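You operate a simulated robot arm through the tools that you are given. There is no shell and no other tool. Be economical: measure what you need, move in short steps, check, and stop when the job is done.

Carry out the task below with a simulated robot arm. There is one attempt and no reset: what you move stays moved.

TASK
Take the plastic knob and leave it in the trough. Then put the long dowel from the top of the pine table in the round tub.
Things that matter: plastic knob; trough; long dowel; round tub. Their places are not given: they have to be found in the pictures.

It is judged by the outcome, as a careful person would: the job done as asked, and still so three seconds after it is handed in. It fails if anything else is knocked over, pushed out of place, dropped, spilled or broken.

THE ROBOT
A 6-joint arm with a two-finger parallel gripper, fixed in place. Base frame: the origin is at the foot of the arm, x ahead of it, y to its left, z up; the work surface is at about z = 800. Lengths are in mm, angles in rad, forces in N, time in s.
With the tool pointing down near the work surface it reaches from about 240 to 640 mm from the base axis. Its first joint turns from -1.152 to 1.152 rad. Payload 2.7 kg.
Tool frame: the origin (TCP) lies between the finger pads and is the grasp point; the fingertips stand 23 mm ahead of it; z points along the fingers, y is the line along which they close. The gripper opens to 94 mm. The fingers are 38 mm wide and 10 mm thick; the gripper's body (54 by 96 mm) begins 39 mm behind the TCP.
Orientation is that of the tool frame in the base frame, as a unit quaternion [x, y, z, w]. With the fingers straight down and closing along the base's y, the tool's x points along the base's -x, its y along +y and its z along -z.

THE INTERFACE
- The arm moves only by the tool nudge_tool. Its argument "increments" is a list of rows, each a list of 3 entries, a list of its own where there are three numbers: the shift along the base's x, y, z in mm, then the turn, a rotation vector about the base's x, y, z in rad, then the closure in counts, from 0 (fully open) to 255 (shut). In form: [[[tx, ty, tz], [wx, wy, wz], grip], ...]. A call has 1 to 20 rows; each row is the pose to reach, as a shift and turn from the pose commanded when the call began. A row lasts 0.2 s, in which the tool goes at most 50 mm and 0.15 rad; a call with a longer step from one row to the next is refused whole, and so is a gripper value outside its range. A pose out of reach is approached as far as the arm can. The call stops where the force on the tool passes 40 N (or 10 N more than at its start, if that is more) or the arm is blocked; 0.2 s more then pass. The fingers move at their own pace (about 45 mm/s each) and stop on an object; they squeeze with about 38 N. The grip force told is the motor's: it shows also when the fingers shut on nothing. Time passes only in rows, and 0.2 s behind the last, so rows that repeat a pose let the fingers close. It gives the time, the measured TCP pose, the force on the tool (base axes), the opening and the grip force at its end, in the units of the frame above (readings bear some noise).
- Cameras (640 x 400 px; columns grow to the right, rows downward): "scene" is fixed at [86.7, -440.1, 1412]; the picture's right is [0.67, -0.74, 0.00], its down [-0.37, -0.34, -0.87] and it looks along [0.64, 0.58, -0.50] (base axes); focal length 373 px, centre (320, 200). "wrist" rides on the gripper at [-39, 0, -44] in the tool frame; the picture's right is [0.00, -1.00, 0.00], its down [0.97, 0.00, -0.24] and it looks along [0.24, 0.00, 0.97] (tool axes); focal length 218 px, centre (320, 200).
- camera(camera): a new picture of that camera. No time passes.
- measure_at(camera, pixels): there is no depth. For up to 12 entries [column, row, z] of the newest picture of that camera ("zoom" is the newest enlarged one), the place [x, y] in the base frame at which the ray of that pixel passes the height z, good to about 2 mm. No time passes.
- enlarge(camera, box): a new picture of the part [left, top, right, bottom] of that camera's present view, enlarged. No time passes.
- finish_job(): hands the job in; it is judged then, once.

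Work in short steps. Measure before you move; look again where a grasp or a placing could have gone wrong, and mend it. You have 80 turns and 46 pictures in all, the two below and enlarged ones among them. Open the gripper and draw the arm clear of the work before you hand the job in, unless the task says otherwise; then end with one line.

The tools are called after ">>>" as name(argument=value, ...) on one line, values as JSON. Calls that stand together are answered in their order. nudge_tool: Moves the arm, as the interface text tells. Its arguments: {"type":"object","properties":{"increments":{"type":"array"}},"required":["increments"]} The other tools are called the same way: camera (camera) takes a picture; measure_at (camera, pixels) gives the place at which the rays of pixels pass given heights; enlarge (camera, box) takes an enlarged picture of a part of a camera's view; finish_job () hands the job in.

At the start:

```text
t: 0.0
tcp_pos: [419.3, 13.0, 1196.0]
ee_rot: [0.0, 1.0, 0.0, 0.0]
ft_force: [-0.4, -0.1, 0.1]
width: 94.3
gripper_force: 0.0
```

scene: 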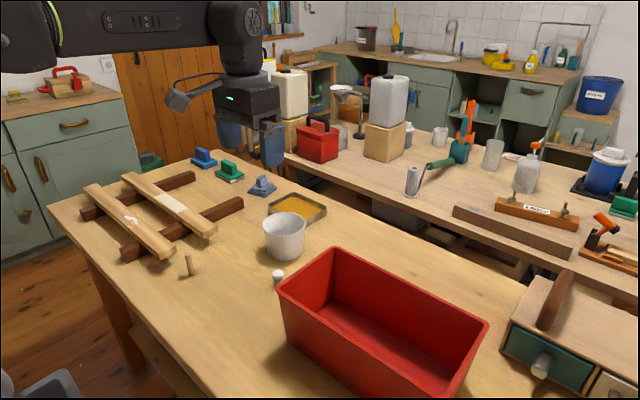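
wrist: 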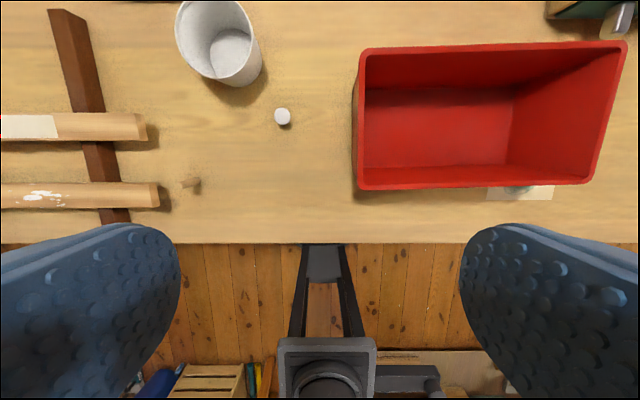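

The white knob is at about scene (278,277), the dowel at (188,265), the red trough and the white tub are nearby. I enlarge both views to check.

>>> enlarge(camera="scene", box=[150, 180, 350, 305])

>>> enlarge(camera="wrist", box=[140, 80, 380, 230])

>>> measure_at(camera="wrist", pixels=[[282, 117, 820], [186, 183, 840], [196, 188, 802], [365, 50, 930], [360, 188, 930], [590, 182, 930], [627, 42, 930], [217, 10, 880], [238, 85, 800]])

>>> measure_at(camera="scene", pixels=[[278, 284, 800], [278, 273, 825], [190, 275, 800], [188, 258, 840], [283, 258, 800], [335, 248, 930], [278, 290, 930], [487, 322, 930]])

```text
3.20 times, centred on (250, 242) of scene
```

zoom: 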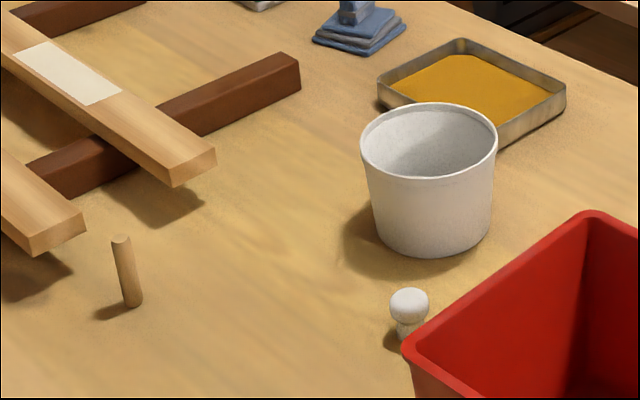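

```text
2.67 times, centred on (260, 155) of wrist
```

zoom: 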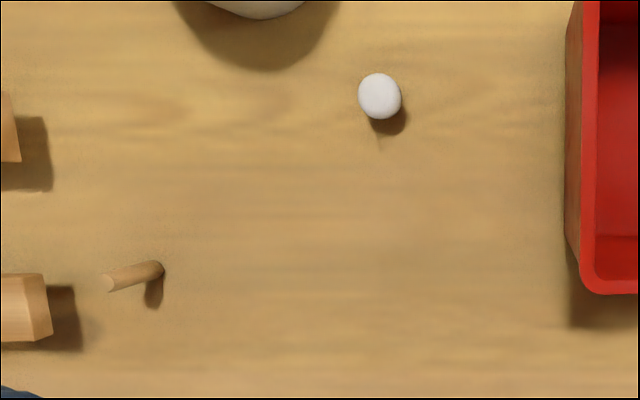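

```text
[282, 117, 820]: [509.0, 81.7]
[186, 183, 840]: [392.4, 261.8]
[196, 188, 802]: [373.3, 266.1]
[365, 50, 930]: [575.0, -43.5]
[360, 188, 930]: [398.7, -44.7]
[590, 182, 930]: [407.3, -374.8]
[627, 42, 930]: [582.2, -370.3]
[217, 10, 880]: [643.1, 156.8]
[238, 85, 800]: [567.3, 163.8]
```

```text
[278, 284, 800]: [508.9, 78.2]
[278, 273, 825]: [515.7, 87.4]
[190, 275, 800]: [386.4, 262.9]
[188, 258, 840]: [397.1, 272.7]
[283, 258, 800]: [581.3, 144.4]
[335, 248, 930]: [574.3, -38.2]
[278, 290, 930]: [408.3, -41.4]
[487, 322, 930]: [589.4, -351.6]
```

The dowel seems to stand upright. I check the rest for other candidate dowels or knobs and measure ends precisely.

>>> measure_at(camera="wrist", pixels=[[198, 181, 800], [180.5, 186, 850], [180.5, 186, 870], [180.5, 186, 880], [180.5, 186, 860], [282, 116, 830], [282, 116, 840]])

>>> measure_at(camera="scene", pixels=[[192, 274, 800], [187.8, 254.4, 850], [187.8, 254.4, 870], [187.8, 254.4, 840], [278, 272, 830], [278, 272, 840], [283, 215, 880], [262, 222, 880], [305, 222, 880]])

>>> enlarge(camera="scene", box=[400, 200, 640, 400])

>>> enlarge(camera="scene", box=[40, 130, 280, 280])

```text
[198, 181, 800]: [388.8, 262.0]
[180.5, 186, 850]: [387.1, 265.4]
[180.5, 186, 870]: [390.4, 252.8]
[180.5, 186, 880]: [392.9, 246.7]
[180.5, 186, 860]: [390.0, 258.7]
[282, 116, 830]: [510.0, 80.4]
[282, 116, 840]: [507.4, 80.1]
```

```text
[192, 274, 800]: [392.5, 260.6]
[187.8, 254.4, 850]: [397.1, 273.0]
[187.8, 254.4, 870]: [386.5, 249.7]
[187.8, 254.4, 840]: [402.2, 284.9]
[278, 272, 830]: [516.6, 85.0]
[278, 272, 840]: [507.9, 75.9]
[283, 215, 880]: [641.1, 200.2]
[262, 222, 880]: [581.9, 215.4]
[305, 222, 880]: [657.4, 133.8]
```

```text
2.00 times, centred on (520, 300) of scene
```

zoom: 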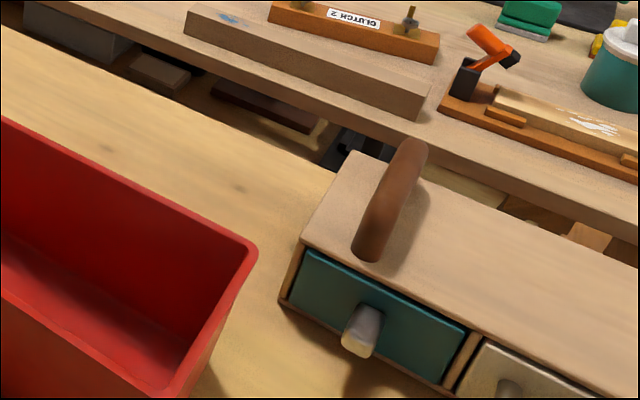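

```text
2.67 times, centred on (160, 205) of scene
```

zoom: 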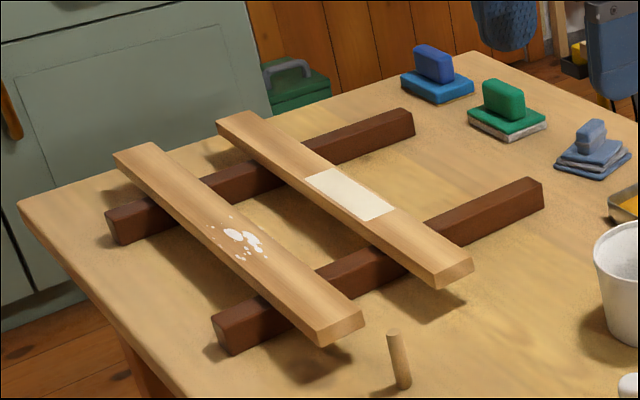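

The dowel stands at about (390,261), roughly 60 tall; the knob is at about (510,81), top about 838; the trough rim is at about z=930. I move above the knob, staying high, and look.

>>> nudge_tool(increments=[[[23, 17, -36], [0, 0, 0], 0], [[46, 34, -72], [0, 0, 0], 0], [[69, 51, -108], [0, 0, 0], 0], [[90.7, 68, -146], [0, 0, 0], 0]])

>>> camera(camera="wrist")

>>> camera(camera="scene")

```text
t: 1.0
tcp_pos: [511.9, 81.6, 1048.7]
ee_rot: [0.001, 1.0, 0.0, -0.001]
ft_force: [0.5, 0.3, -0.5]
width: 94.0
gripper_force: 0.2
```

```text
39 pictures are left
```

wrist: 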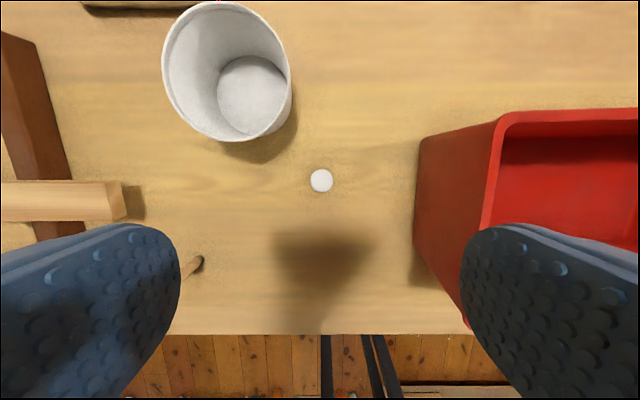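

```text
38 pictures are left
```

scene: 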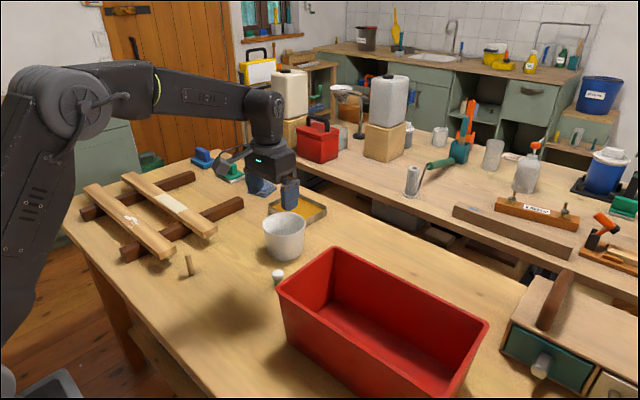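

Now knob at wrist (321,181), tub rim left (162,60), right (291,80), near (243,141). I measure them at several heights.

>>> measure_at(camera="wrist", pixels=[[321, 181, 825], [321, 181, 835], [162, 62, 890], [291, 78, 890], [240, 141, 890], [205, 3, 890], [162, 62, 910], [291, 78, 910], [250, 55, 802], [217, 85, 802], [288, 92, 802], [245, 135, 802]])

>>> measure_at(camera="scene", pixels=[[263, 224, 890], [306, 226, 890], [263, 224, 880], [306, 226, 880], [284, 213, 890], [286, 238, 890], [263, 224, 900], [306, 226, 900], [283, 260, 800]])

>>> measure_at(camera="wrist", pixels=[[127, 218, 840], [123, 182, 850], [203, 258, 801], [184, 275, 860], [500, 120, 930]])

```text
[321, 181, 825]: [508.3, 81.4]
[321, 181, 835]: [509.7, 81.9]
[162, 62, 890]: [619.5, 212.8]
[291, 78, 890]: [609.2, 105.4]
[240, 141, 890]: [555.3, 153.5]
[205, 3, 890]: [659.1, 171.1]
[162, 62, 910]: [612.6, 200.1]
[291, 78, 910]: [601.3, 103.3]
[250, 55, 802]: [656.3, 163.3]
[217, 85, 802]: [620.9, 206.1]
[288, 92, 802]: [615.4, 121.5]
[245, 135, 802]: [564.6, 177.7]
```

```text
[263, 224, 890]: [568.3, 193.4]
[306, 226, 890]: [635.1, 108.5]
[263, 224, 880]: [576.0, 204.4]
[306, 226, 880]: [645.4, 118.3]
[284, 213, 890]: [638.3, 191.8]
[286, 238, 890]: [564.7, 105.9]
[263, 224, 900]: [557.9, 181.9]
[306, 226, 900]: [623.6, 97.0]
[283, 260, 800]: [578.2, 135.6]
```

```text
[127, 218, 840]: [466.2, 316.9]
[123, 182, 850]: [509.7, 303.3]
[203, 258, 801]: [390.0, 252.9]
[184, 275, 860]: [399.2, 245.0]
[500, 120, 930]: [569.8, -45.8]
```

Tub: centre about (608,157), rim z≈885, radius ≈53, which leaves clearance of 20+ mm for the gripper. I descend on the knob at (509,81) in z to about 829.

>>> nudge_tool(increments=[[[-1, 0, -45], [0, 0, 0], 0], [[-1, 0, -90], [0, 0, 0], 0], [[-1, 0, -135], [0, 0, 0], 0], [[-1, 0, -165], [0, 0, 0], 0], [[-1, 0, -165], [0, 0, 0], 0]])

>>> camera(camera="wrist")

>>> enlarge(camera="scene", box=[200, 180, 360, 300])

```text
t: 2.2
tcp_pos: [508.5, 81.0, 883.7]
ee_rot: [0.0, 1.0, 0.0, 0.0]
ft_force: [-0.7, 0.1, 0.3]
width: 94.2
gripper_force: 0.1
```

```text
37 pictures are left
```

wrist: 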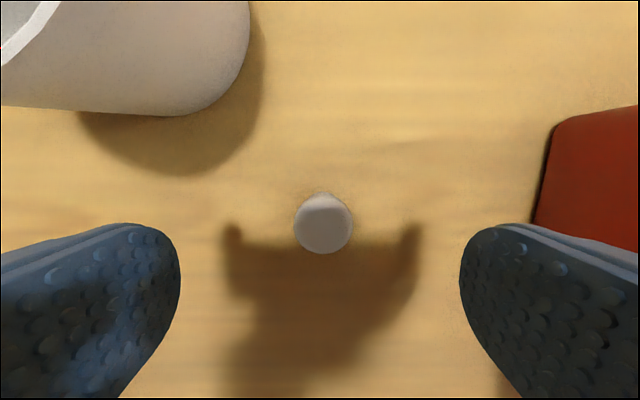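

```text
3.33 times, centred on (280, 240) of scene
```

zoom: 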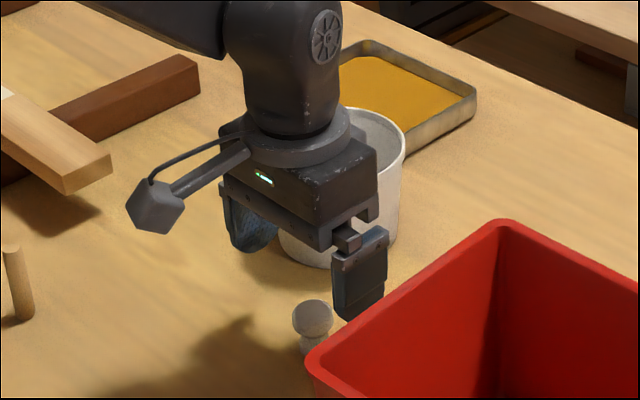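

The knob sits centred between the fingers at (323,222). I also see a boom sticking out at the left of the wrist, so I measure where it is as well as the knob.

>>> measure_at(camera="wrist", pixels=[[323, 225, 825], [295, 225, 825], [352, 225, 825], [323, 194, 801], [60, 330, 860]])

>>> measure_at(camera="scene", pixels=[[246, 249, 900], [246, 249, 920], [246, 249, 940], [246, 249, 960], [240, 235, 960]])

```text
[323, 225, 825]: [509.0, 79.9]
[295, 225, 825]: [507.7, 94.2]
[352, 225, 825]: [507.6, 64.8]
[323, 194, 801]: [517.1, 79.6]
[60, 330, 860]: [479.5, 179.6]
```

```text
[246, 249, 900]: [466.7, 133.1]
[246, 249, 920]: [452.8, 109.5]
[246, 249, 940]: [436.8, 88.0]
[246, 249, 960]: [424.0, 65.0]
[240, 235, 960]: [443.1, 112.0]
```

I descend to z≈827 and close on the knob head.

>>> nudge_tool(increments=[[[0, -1, -30], [0, 0, 0], 0], [[0, -1, -58], [0, 0, 0], 0], [[0, -1, -58], [0, 0, 0], 255], [[0, -1, -58], [0, 0, 0], 255], [[0, -1, -58], [0, 0, 0], 255], [[0, -1, -58], [0, 0, 0], 255], [[0, -1, -58], [0, 0, 0], 255]])

```text
t: 3.8
tcp_pos: [510.3, 80.7, 828.9]
ee_rot: [0.001, 1.0, 0.0, 0.0]
ft_force: [-0.3, -0.8, 0.7]
width: 26.7
gripper_force: 38.0
```

The fingers stopped at 26.7 mm with 38 N, so the knob is held. I lift straight up by 180 to clear the rim.

>>> nudge_tool(increments=[[[0, 0, 20], [0, 0, 0], 255], [[0, 0, 60], [0, 0, 0], 255], [[0, 0, 100], [0, 0, 0], 255], [[0, 0, 140], [0, 0, 0], 255], [[0, 0, 180], [0, 0, 0], 255], [[0, 0, 215], [0, 0, 0], 255]])

>>> camera(camera="wrist")

```text
t: 5.2
tcp_pos: [511.3, 80.6, 1041.5]
ee_rot: [0.0, 1.0, 0.0, 0.0]
ft_force: [-0.5, 0.0, 0.1]
width: 26.5
gripper_force: 38.4
```

```text
35 pictures are left
```

wrist: 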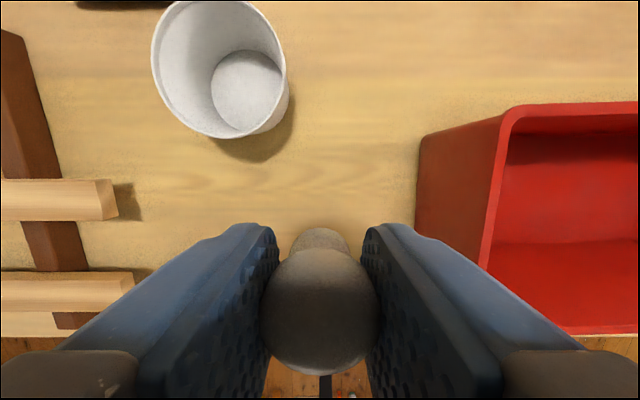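

Knob is firmly held. I move over the trough to (488,-200), turning the tool 90° about z so the gripper fits between the walls.

>>> nudge_tool(increments=[[[-2, -24, 0], [0, 0, 0.13], 255], [[-4, -48, 0], [0, 0, 0.26], 255], [[-6, -72, 0], [0, 0, 0.39], 255], [[-8, -96, 0], [0, 0, 0.52], 255], [[-10, -120, 0], [0, 0, 0.65], 255], [[-12, -144, 0], [0, 0, 0.78], 255], [[-14, -168, 0], [0, 0, 0.91], 255], [[-16, -192, 0], [0, 0, 1.04], 255], [[-18, -216, 0], [0, 0, 1.17], 255], [[-20, -240, 0], [0, 0, 1.3], 255], [[-21, -264, 0], [0, 0, 1.43], 255], [[-21, -280, 0], [0, 0, 1.57], 255], [[-21, -280, 0], [0, 0, 1.57], 255]])

>>> camera(camera="wrist")

>>> camera(camera="scene")

```text
t: 8.0
tcp_pos: [487.1, -199.3, 1042.6]
ee_rot: [-0.707, 0.707, 0.0, -0.001]
ft_force: [-0.3, 0.5, 0.0]
width: 26.7
gripper_force: 37.4
```

```text
34 pictures are left
```

wrist: 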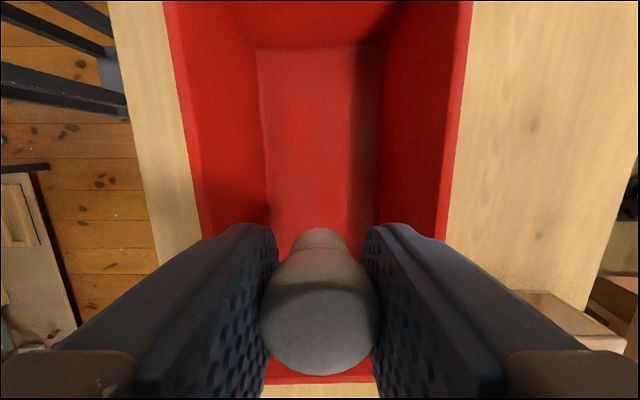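

```text
33 pictures are left
```

scene: 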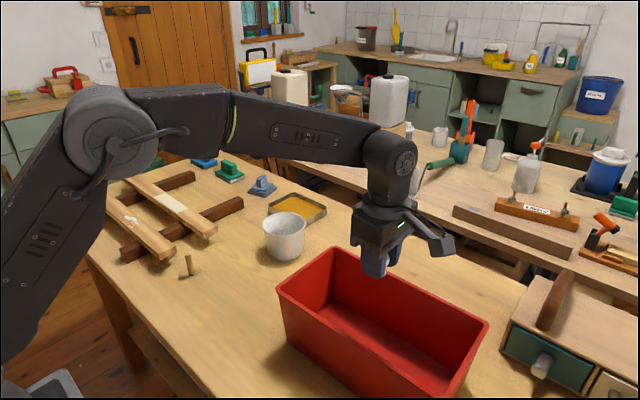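

I measure trough rim and floor edges in the wrist view.

>>> measure_at(camera="wrist", pixels=[[265, 150, 806], [380, 150, 806], [180, 100, 930], [458, 100, 930], [190, 100, 930], [449, 100, 930], [320, 372, 930], [318, 384, 930]])

>>> measure_at(camera="scene", pixels=[[372, 383, 805], [335, 302, 805], [441, 250, 970], [441, 250, 1080], [487, 322, 930]])

```text
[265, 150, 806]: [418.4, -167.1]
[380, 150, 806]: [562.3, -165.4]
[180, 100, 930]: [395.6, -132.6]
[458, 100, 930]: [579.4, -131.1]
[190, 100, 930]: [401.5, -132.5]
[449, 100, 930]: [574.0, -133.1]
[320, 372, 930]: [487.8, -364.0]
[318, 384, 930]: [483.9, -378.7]
```

```text
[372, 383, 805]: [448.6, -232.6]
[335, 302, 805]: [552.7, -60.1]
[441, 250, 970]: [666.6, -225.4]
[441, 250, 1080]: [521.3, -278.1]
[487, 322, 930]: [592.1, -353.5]
```

The interior is about x 418–562, so the tool is centred. I go down to z≈850, then gently down in small steps.

>>> nudge_tool(increments=[[[1, 0, -40], [0, 0, 0], 255], [[1, 0, -80], [0, 0, 0], 255], [[1, 0, -120], [0, 0, 0], 255], [[1, 0, -160], [0, 0, 0], 255], [[1, 0, -190], [0, 0, 0], 255], [[1, 0, -198], [0, 0, 0], 255], [[1, 0, -202], [0, 0, 0], 255]])

```text
t: 9.6
tcp_pos: [488.5, -199.7, 841.4]
ee_rot: [-0.707, 0.708, 0.0, 0.0]
ft_force: [0.3, -0.6, 0.2]
width: 26.9
gripper_force: 37.8
```

No contact at 841. I continue in 2 mm steps.

>>> nudge_tool(increments=[[[0, 0, -3], [0, 0, 0], 255], [[0, 0, -5], [0, 0, 0], 255], [[0, 0, -6], [0, 0, 0], 255]])

```text
t: 10.4
tcp_pos: [488.6, -200.2, 834.6]
ee_rot: [-0.706, 0.708, 0.0, 0.0]
ft_force: [0.3, -0.2, 0.3]
width: 26.6
gripper_force: 37.5
```

>>> nudge_tool(increments=[[[0, 0, -1], [0, 0, 0], 255], [[0, 0, -2], [0, 0, 0], 255], [[0, 0, -3], [0, 0, 0], 255]])

```text
t: 11.2
tcp_pos: [489.5, -201.8, 833.4]
ee_rot: [-0.707, 0.708, -0.001, 0.0]
ft_force: [-3.8, 0.7, 11.3]
width: 26.8
gripper_force: 38.4
```

The 11 N upward force shows contact with the floor. I open partway and rise slowly.

>>> nudge_tool(increments=[[[0, 0, 1], [0, 0, 0], 200], [[0, 0, 1], [0, 0, 0], 100], [[0, 0, 1], [0, 0, 0], 60], [[0, 0, 1], [0, 0, 0], 60], [[0, 0, 20], [0, 0, 0], 60], [[0, 0, 60], [0, 0, 0], 60], [[0, 0, 100], [0, 0, 0], 60], [[0, 0, 140], [0, 0, 0], 60], [[0, 0, 180], [0, 0, 0], 60], [[0, 0, 210], [0, 0, 0], 60]])

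>>> camera(camera="wrist")

```text
t: 13.4
tcp_pos: [487.5, -198.6, 1043.9]
ee_rot: [-0.706, 0.708, 0.0, 0.0]
ft_force: [-0.4, 1.1, 1.2]
width: 71.8
gripper_force: 0.0
```

```text
32 pictures are left
```

wrist: 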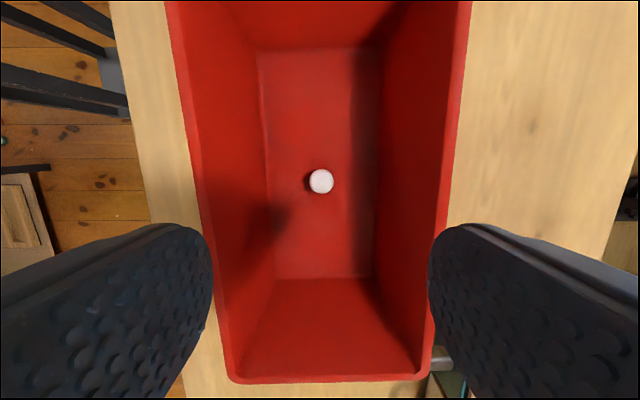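

The knob stands on the trough floor. Next I go above the dowel, keeping this turn so that the fingers close along x, clear of the battens.

>>> nudge_tool(increments=[[[-9, 40, 0], [0, 0, 0], 30], [[-18, 80, 0], [0, 0, 0], 30], [[-27, 120, 0], [0, 0, 0], 30], [[-36, 160, 0], [0, 0, 0], 30], [[-45, 200, 0], [0, 0, 0], 30], [[-54, 240, 0], [0, 0, 0], 30], [[-63, 280, 0], [0, 0, 0], 30], [[-72, 320, 0], [0, 0, 0], 30], [[-81, 360, 0], [0, 0, 0], 30], [[-90, 400, 0], [0, 0, 0], 30], [[-98, 440, 0], [0, 0, 0], 30], [[-98, 458, 0], [0, 0, 0], 30], [[-98, 458, 0], [0, 0, 0], 30]])

>>> camera(camera="wrist")

>>> camera(camera="scene")

```text
t: 16.2
tcp_pos: [390.7, 256.6, 1042.7]
ee_rot: [-0.707, 0.707, 0.0, 0.0]
ft_force: [0.3, 0.1, 0.8]
width: 82.8
gripper_force: 0.2
```

```text
31 pictures are left
```

wrist: 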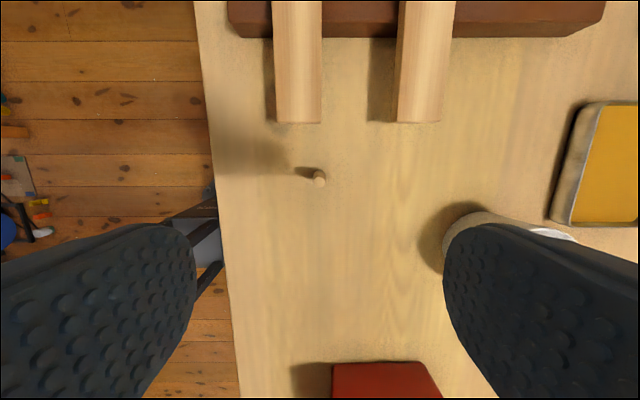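

```text
30 pictures are left
```

scene: 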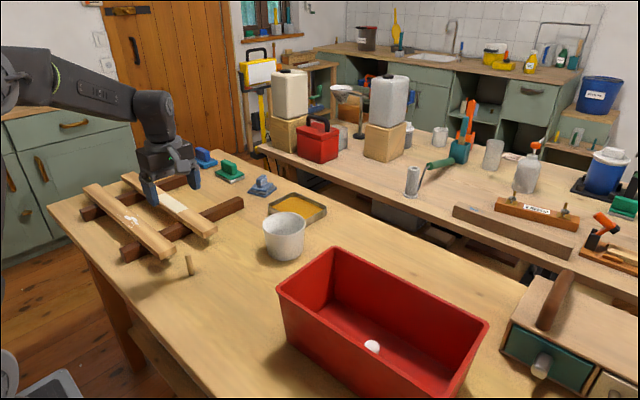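

Dowel top is at wrist (320,179), batten end at (277–322,123). I measure.

>>> enlarge(camera="wrist", box=[260, 100, 380, 200])

>>> measure_at(camera="wrist", pixels=[[320, 180, 860], [319, 172, 801], [320, 180, 850], [277, 122, 850], [322, 122, 850], [398, 122, 850], [320, 123, 840]])

```text
4.00 times, centred on (320, 150) of wrist
```

zoom: 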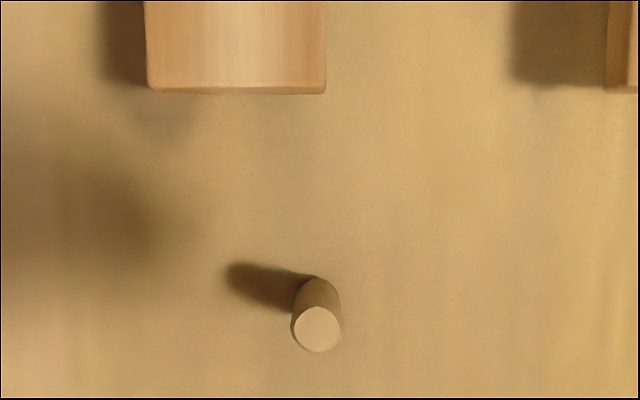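

```text
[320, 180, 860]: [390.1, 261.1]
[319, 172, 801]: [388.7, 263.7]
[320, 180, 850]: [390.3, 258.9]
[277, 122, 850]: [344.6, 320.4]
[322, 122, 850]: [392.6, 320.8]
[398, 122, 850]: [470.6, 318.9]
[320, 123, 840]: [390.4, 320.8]
```

The dowel is about 12.6 mm thick and centred at (390,260). I descend to just above it and verify.

>>> nudge_tool(increments=[[[0, 2, -40], [0, 0, 0], 30], [[0, 2, -80], [0, 0, 0], 30], [[0, 2, -120], [0, 0, 0], 30], [[0, 2, -150], [0, 0, 0], 30], [[0, 2, -150], [0, 0, 0], 30]])

>>> camera(camera="wrist")

>>> enlarge(camera="scene", box=[110, 170, 270, 290])

```text
t: 17.4
tcp_pos: [392.6, 257.9, 889.7]
ee_rot: [-0.706, 0.708, 0.001, 0.0]
ft_force: [0.1, 0.0, -0.6]
width: 83.2
gripper_force: 0.0
```

```text
28 pictures are left
```

wrist: 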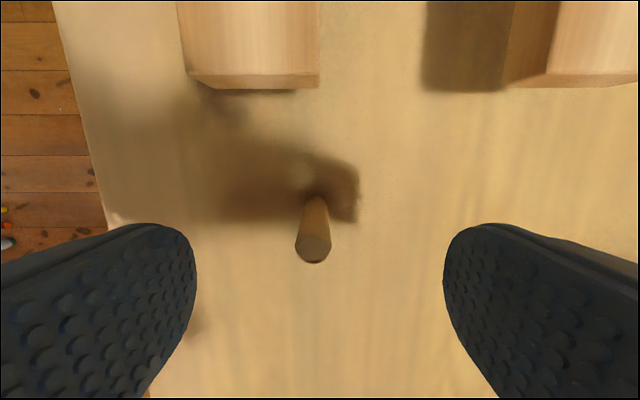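

```text
3.33 times, centred on (190, 230) of scene
```

zoom: 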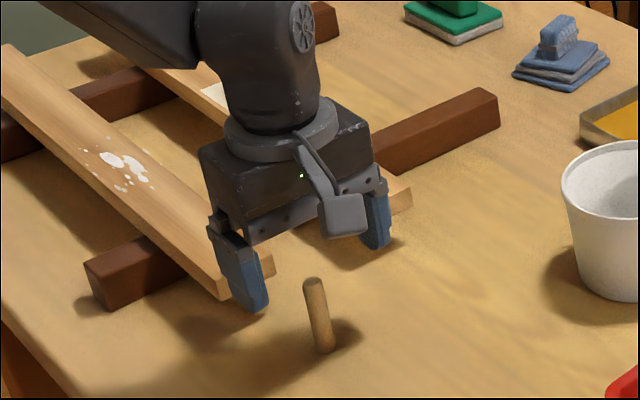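

>>> measure_at(camera="wrist", pixels=[[313, 246, 860], [313, 246, 850], [316, 203, 801], [296, 245, 860], [331, 245, 860]])

>>> measure_at(camera="scene", pixels=[[188, 256, 860], [188, 256, 850], [191.5, 275, 800]])

```text
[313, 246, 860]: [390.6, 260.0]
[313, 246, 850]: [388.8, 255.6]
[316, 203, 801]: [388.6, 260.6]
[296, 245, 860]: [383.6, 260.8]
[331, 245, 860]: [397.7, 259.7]
```

```text
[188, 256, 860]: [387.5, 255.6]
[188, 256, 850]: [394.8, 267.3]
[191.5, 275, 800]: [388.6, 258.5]
```

Readings agree: dowel at (389.5,260), top ≈858. I descend to z≈851 and close.

>>> nudge_tool(increments=[[[-0.5, 0, -20], [0, 0, 0], 30], [[-0.5, 0, -39], [0, 0, 0], 30], [[-0.5, 0, -39], [0, 0, 0], 30], [[-0.5, 0, -39], [0, 0, 0], 255], [[-0.5, 0, -39], [0, 0, 0], 255], [[-0.5, 0, -39], [0, 0, 0], 255], [[-0.5, 0, -39], [0, 0, 0], 255], [[-0.5, 0, -39], [0, 0, 0], 255], [[-0.5, 0, -39], [0, 0, 0], 255]])

```text
t: 19.4
tcp_pos: [390.6, 259.3, 852.6]
ee_rot: [-0.706, 0.708, 0.0, 0.0]
ft_force: [-0.4, 0.1, -0.2]
width: 10.4
gripper_force: 38.2
```

Held at 10.4 mm. I lift straight up.

>>> nudge_tool(increments=[[[0, 0, 20], [0, 0, 0], 255], [[0, 0, 60], [0, 0, 0], 255], [[0, 0, 100], [0, 0, 0], 255], [[0, 0, 140], [0, 0, 0], 255], [[0, 0, 170], [0, 0, 0], 255]])

>>> camera(camera="wrist")

```text
t: 20.6
tcp_pos: [390.3, 261.3, 1023.0]
ee_rot: [-0.706, 0.708, 0.0, -0.001]
ft_force: [0.6, -0.1, -0.4]
width: 12.3
gripper_force: 38.0
```

```text
26 pictures are left
```

wrist: 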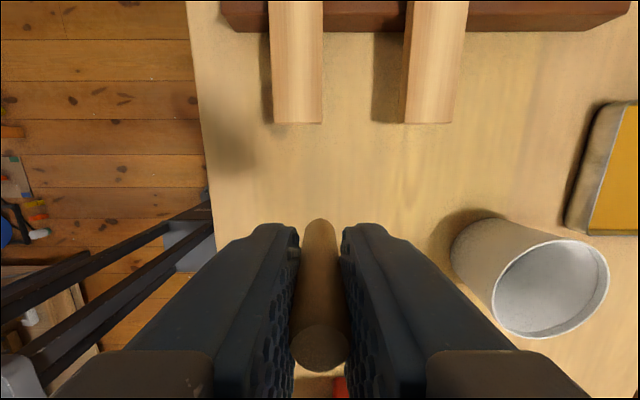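

Dowel is held upright. I refine the tub rim from this view, then move over it.

>>> measure_at(camera="wrist", pixels=[[492, 292, 885], [610, 275, 885], [560, 238, 885], [535, 339, 885]])

>>> nudge_tool(increments=[[[36, -17, 5], [0, 0, 0], 255], [[73, -34, 10], [0, 0, 0], 255], [[109, -51, 15], [0, 0, 0], 255], [[145, -68, 20], [0, 0, 0], 255], [[182, -85, 20], [0, 0, 0], 255], [[200, -94, 20], [0, 0, 0], 255], [[218, -103, 20], [0, 0, 0], 255], [[218, -103, 20], [0, 0, 0], 255]])

>>> camera(camera="wrist")

>>> camera(camera="scene")

```text
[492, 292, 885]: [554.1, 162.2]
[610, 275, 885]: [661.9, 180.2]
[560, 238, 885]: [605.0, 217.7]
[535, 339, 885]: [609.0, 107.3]
```

```text
t: 22.4
tcp_pos: [603.6, 153.1, 1040.5]
ee_rot: [-0.706, 0.708, 0.0, 0.0]
ft_force: [0.3, 0.8, 0.1]
width: 12.3
gripper_force: 37.9
out of reach, approached as far as the arm can: row 7, 8
```

```text
25 pictures are left
```

wrist: 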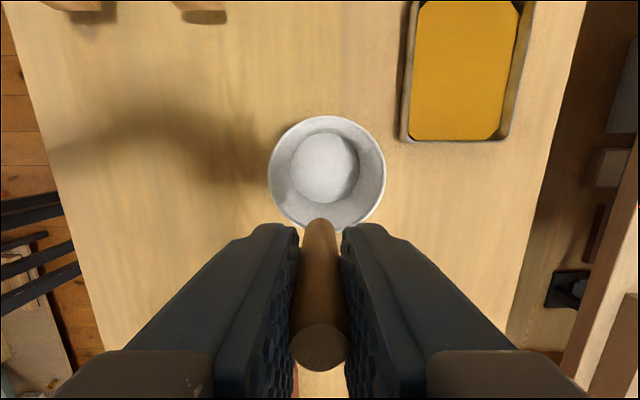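

```text
24 pictures are left
```

scene: 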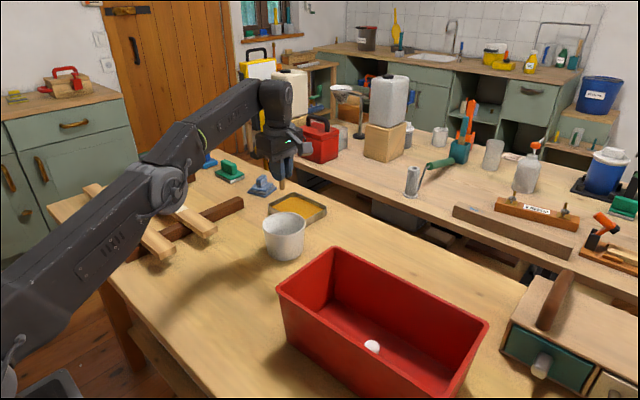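

>>> measure_at(camera="wrist", pixels=[[268, 175, 885], [386, 172, 885], [327, 116, 885], [325, 165, 803], [290, 168, 803], [359, 165, 803]])

```text
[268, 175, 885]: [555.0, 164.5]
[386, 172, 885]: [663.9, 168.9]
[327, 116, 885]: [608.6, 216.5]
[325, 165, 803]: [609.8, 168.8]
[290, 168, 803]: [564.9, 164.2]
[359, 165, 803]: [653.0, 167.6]
```

Tub centre ≈(609,164). I aim for (604,162) and go down to just above the rim (dowel bottom is TCP−52).

>>> nudge_tool(increments=[[[-4, 4, -30], [0, 0, 0], 255], [[-4, 4, -60], [0, 0, 0], 255], [[-4, 4, -90], [0, 0, 0], 255], [[-4, 4, -90], [0, 0, 0], 255]])

>>> camera(camera="wrist")

>>> enlarge(camera="scene", box=[200, 140, 360, 260])

```text
t: 23.4
tcp_pos: [599.4, 159.6, 951.8]
ee_rot: [-0.707, 0.707, 0.0, 0.001]
ft_force: [-0.4, 0.6, 0.5]
width: 12.1
gripper_force: 37.9
```

```text
23 pictures are left
```

wrist: 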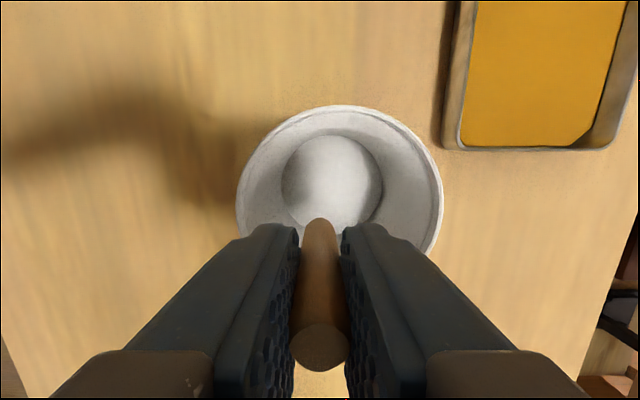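

```text
3.33 times, centred on (280, 200) of scene
```

zoom: 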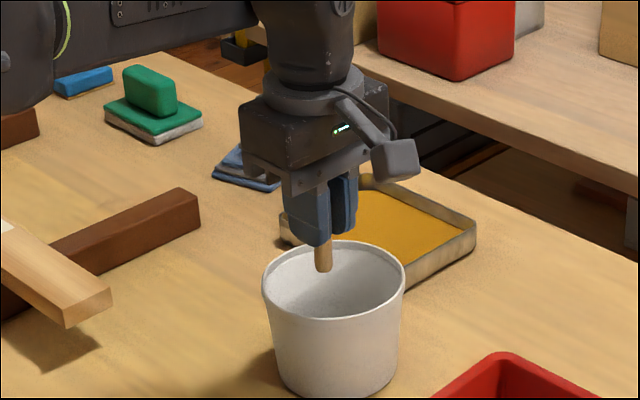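

The dowel hangs inside the rim, slightly toward −x. I shift by +6 x, +3 y and descend toward the floor, watching force.

>>> nudge_tool(increments=[[[6, 3, -10], [0, 0, 0], 255], [[6, 3, -40], [0, 0, 0], 255], [[6, 3, -65], [0, 0, 0], 255], [[6, 3, -82], [0, 0, 0], 255], [[6, 3, -86], [0, 0, 0], 255]])

```text
t: 24.6
tcp_pos: [605.9, 163.4, 865.8]
ee_rot: [-0.706, 0.708, 0.0, 0.0]
ft_force: [-0.5, 0.0, -0.2]
width: 12.2
gripper_force: 38.0
```

>>> nudge_tool(increments=[[[0, 0, -3], [0, 0, 0], 255], [[0, 0, -5], [0, 0, 0], 255], [[0, 0, -7], [0, 0, 0], 255]])

>>> enlarge(camera="scene", box=[200, 160, 360, 280])

```text
t: 25.4
tcp_pos: [605.1, 161.9, 857.5]
ee_rot: [-0.706, 0.708, 0.001, 0.0]
ft_force: [0.2, -0.2, -0.5]
width: 12.3
gripper_force: 38.1
```

```text
3.33 times, centred on (280, 220) of scene
```

zoom: 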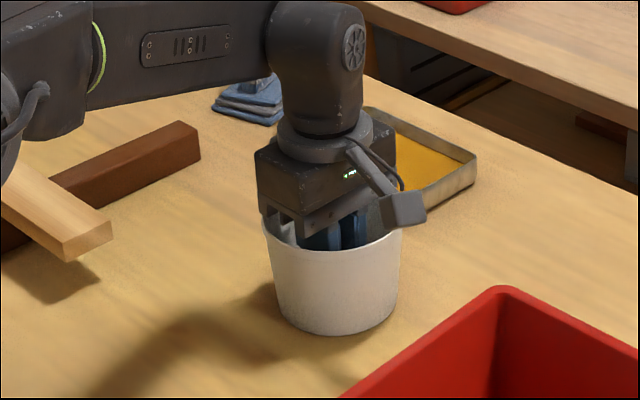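

The dowel is now ~2 mm above the tub floor and the gripper body just clears the rim. I release with a modest opening and rise.

>>> nudge_tool(increments=[[[0, 0, -1], [0, 0, 0], 255], [[0, 0, -1], [0, 0, 0], 200], [[0, 0, -1], [0, 0, 0], 170], [[0, 0, -1], [0, 0, 0], 170], [[0, 0, 10], [0, 0, 0], 170], [[0, 0, 40], [0, 0, 0], 170], [[0, 0, 80], [0, 0, 0], 170], [[0, 0, 120], [0, 0, 0], 170], [[-10, -3, 160], [0, 0, 0], 170]])

>>> camera(camera="wrist")

>>> camera(camera="scene")

```text
t: 27.4
tcp_pos: [596.4, 160.5, 1018.5]
ee_rot: [-0.707, 0.707, 0.001, -0.001]
ft_force: [-0.1, -0.3, 0.3]
width: 31.1
gripper_force: 0.1
```

```text
20 pictures are left
```

wrist: 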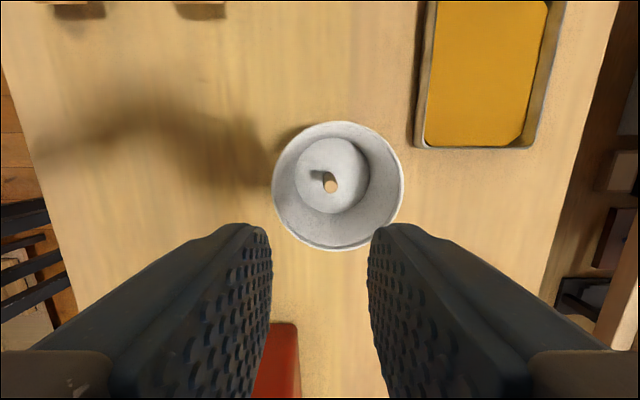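

```text
19 pictures are left
```

scene: 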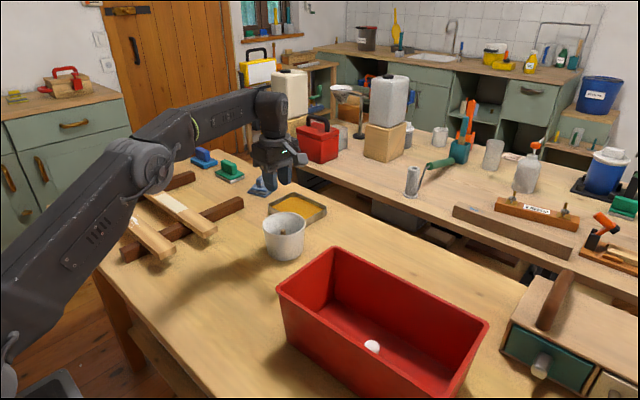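

The dowel stands in the tub, the knob stands in the trough, and everything else is in place. I draw the arm up and clear with the gripper open.

>>> nudge_tool(increments=[[[-35, -15, 20], [0, 0, 0], 100], [[-70, -40, 50], [0, 0, 0], 0], [[-105, -65, 80], [0, 0, 0], 0], [[-140, -90, 110], [0, 0, 0], 0], [[-170, -115, 140], [0, 0, 0], 0], [[-170, -115, 140], [0, 0, 0], 0]])

>>> camera(camera="scene")

```text
refused: row 2 steps farther than a row can; nothing moved
```

```text
18 pictures are left
```

scene: 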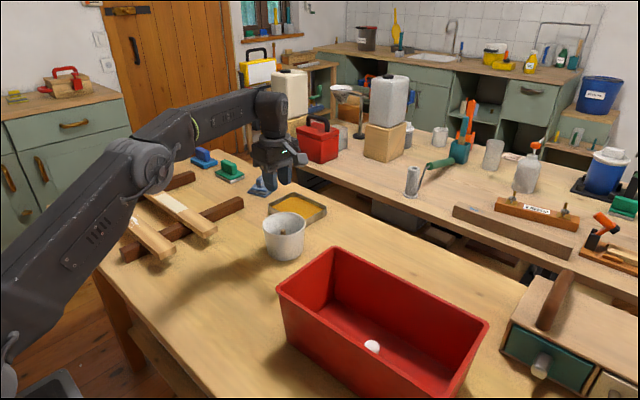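

The step was too long, so I repeat with shorter rows.

>>> nudge_tool(increments=[[[-25, -15, 20], [0, 0, 0], 50], [[-50, -30, 40], [0, 0, 0], 0], [[-75, -45, 60], [0, 0, 0], 0], [[-100, -60, 80], [0, 0, 0], 0], [[-125, -75, 100], [0, 0, 0], 0], [[-150, -90, 120], [0, 0, 0], 0], [[-150, -90, 120], [0, 0, 0], 0]])

>>> camera(camera="scene")

```text
t: 29.0
tcp_pos: [445.1, 69.2, 1136.5]
ee_rot: [-0.706, 0.708, -0.001, 0.0]
ft_force: [0.6, 0.0, 0.4]
width: 93.9
gripper_force: 0.1
```

```text
17 pictures are left
```

scene: 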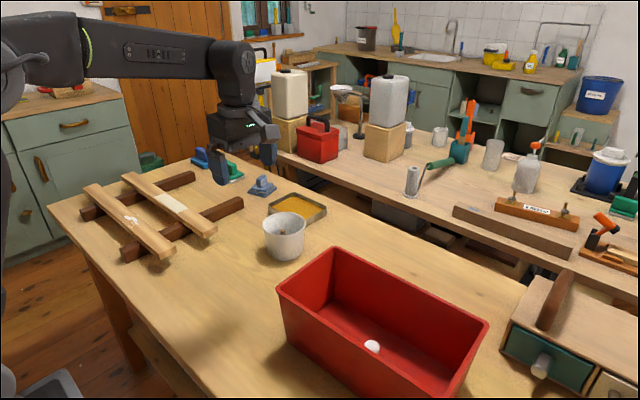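

The arm is clear and the gripper open. Knob in the trough, dowel in the tub, so I hand it in.

>>> finish_job()

```text
The job is handed in.
```

The plastic knob is standing in the red trough and the long dowel is standing in the round tub; nothing else looked disturbed in the final picture.
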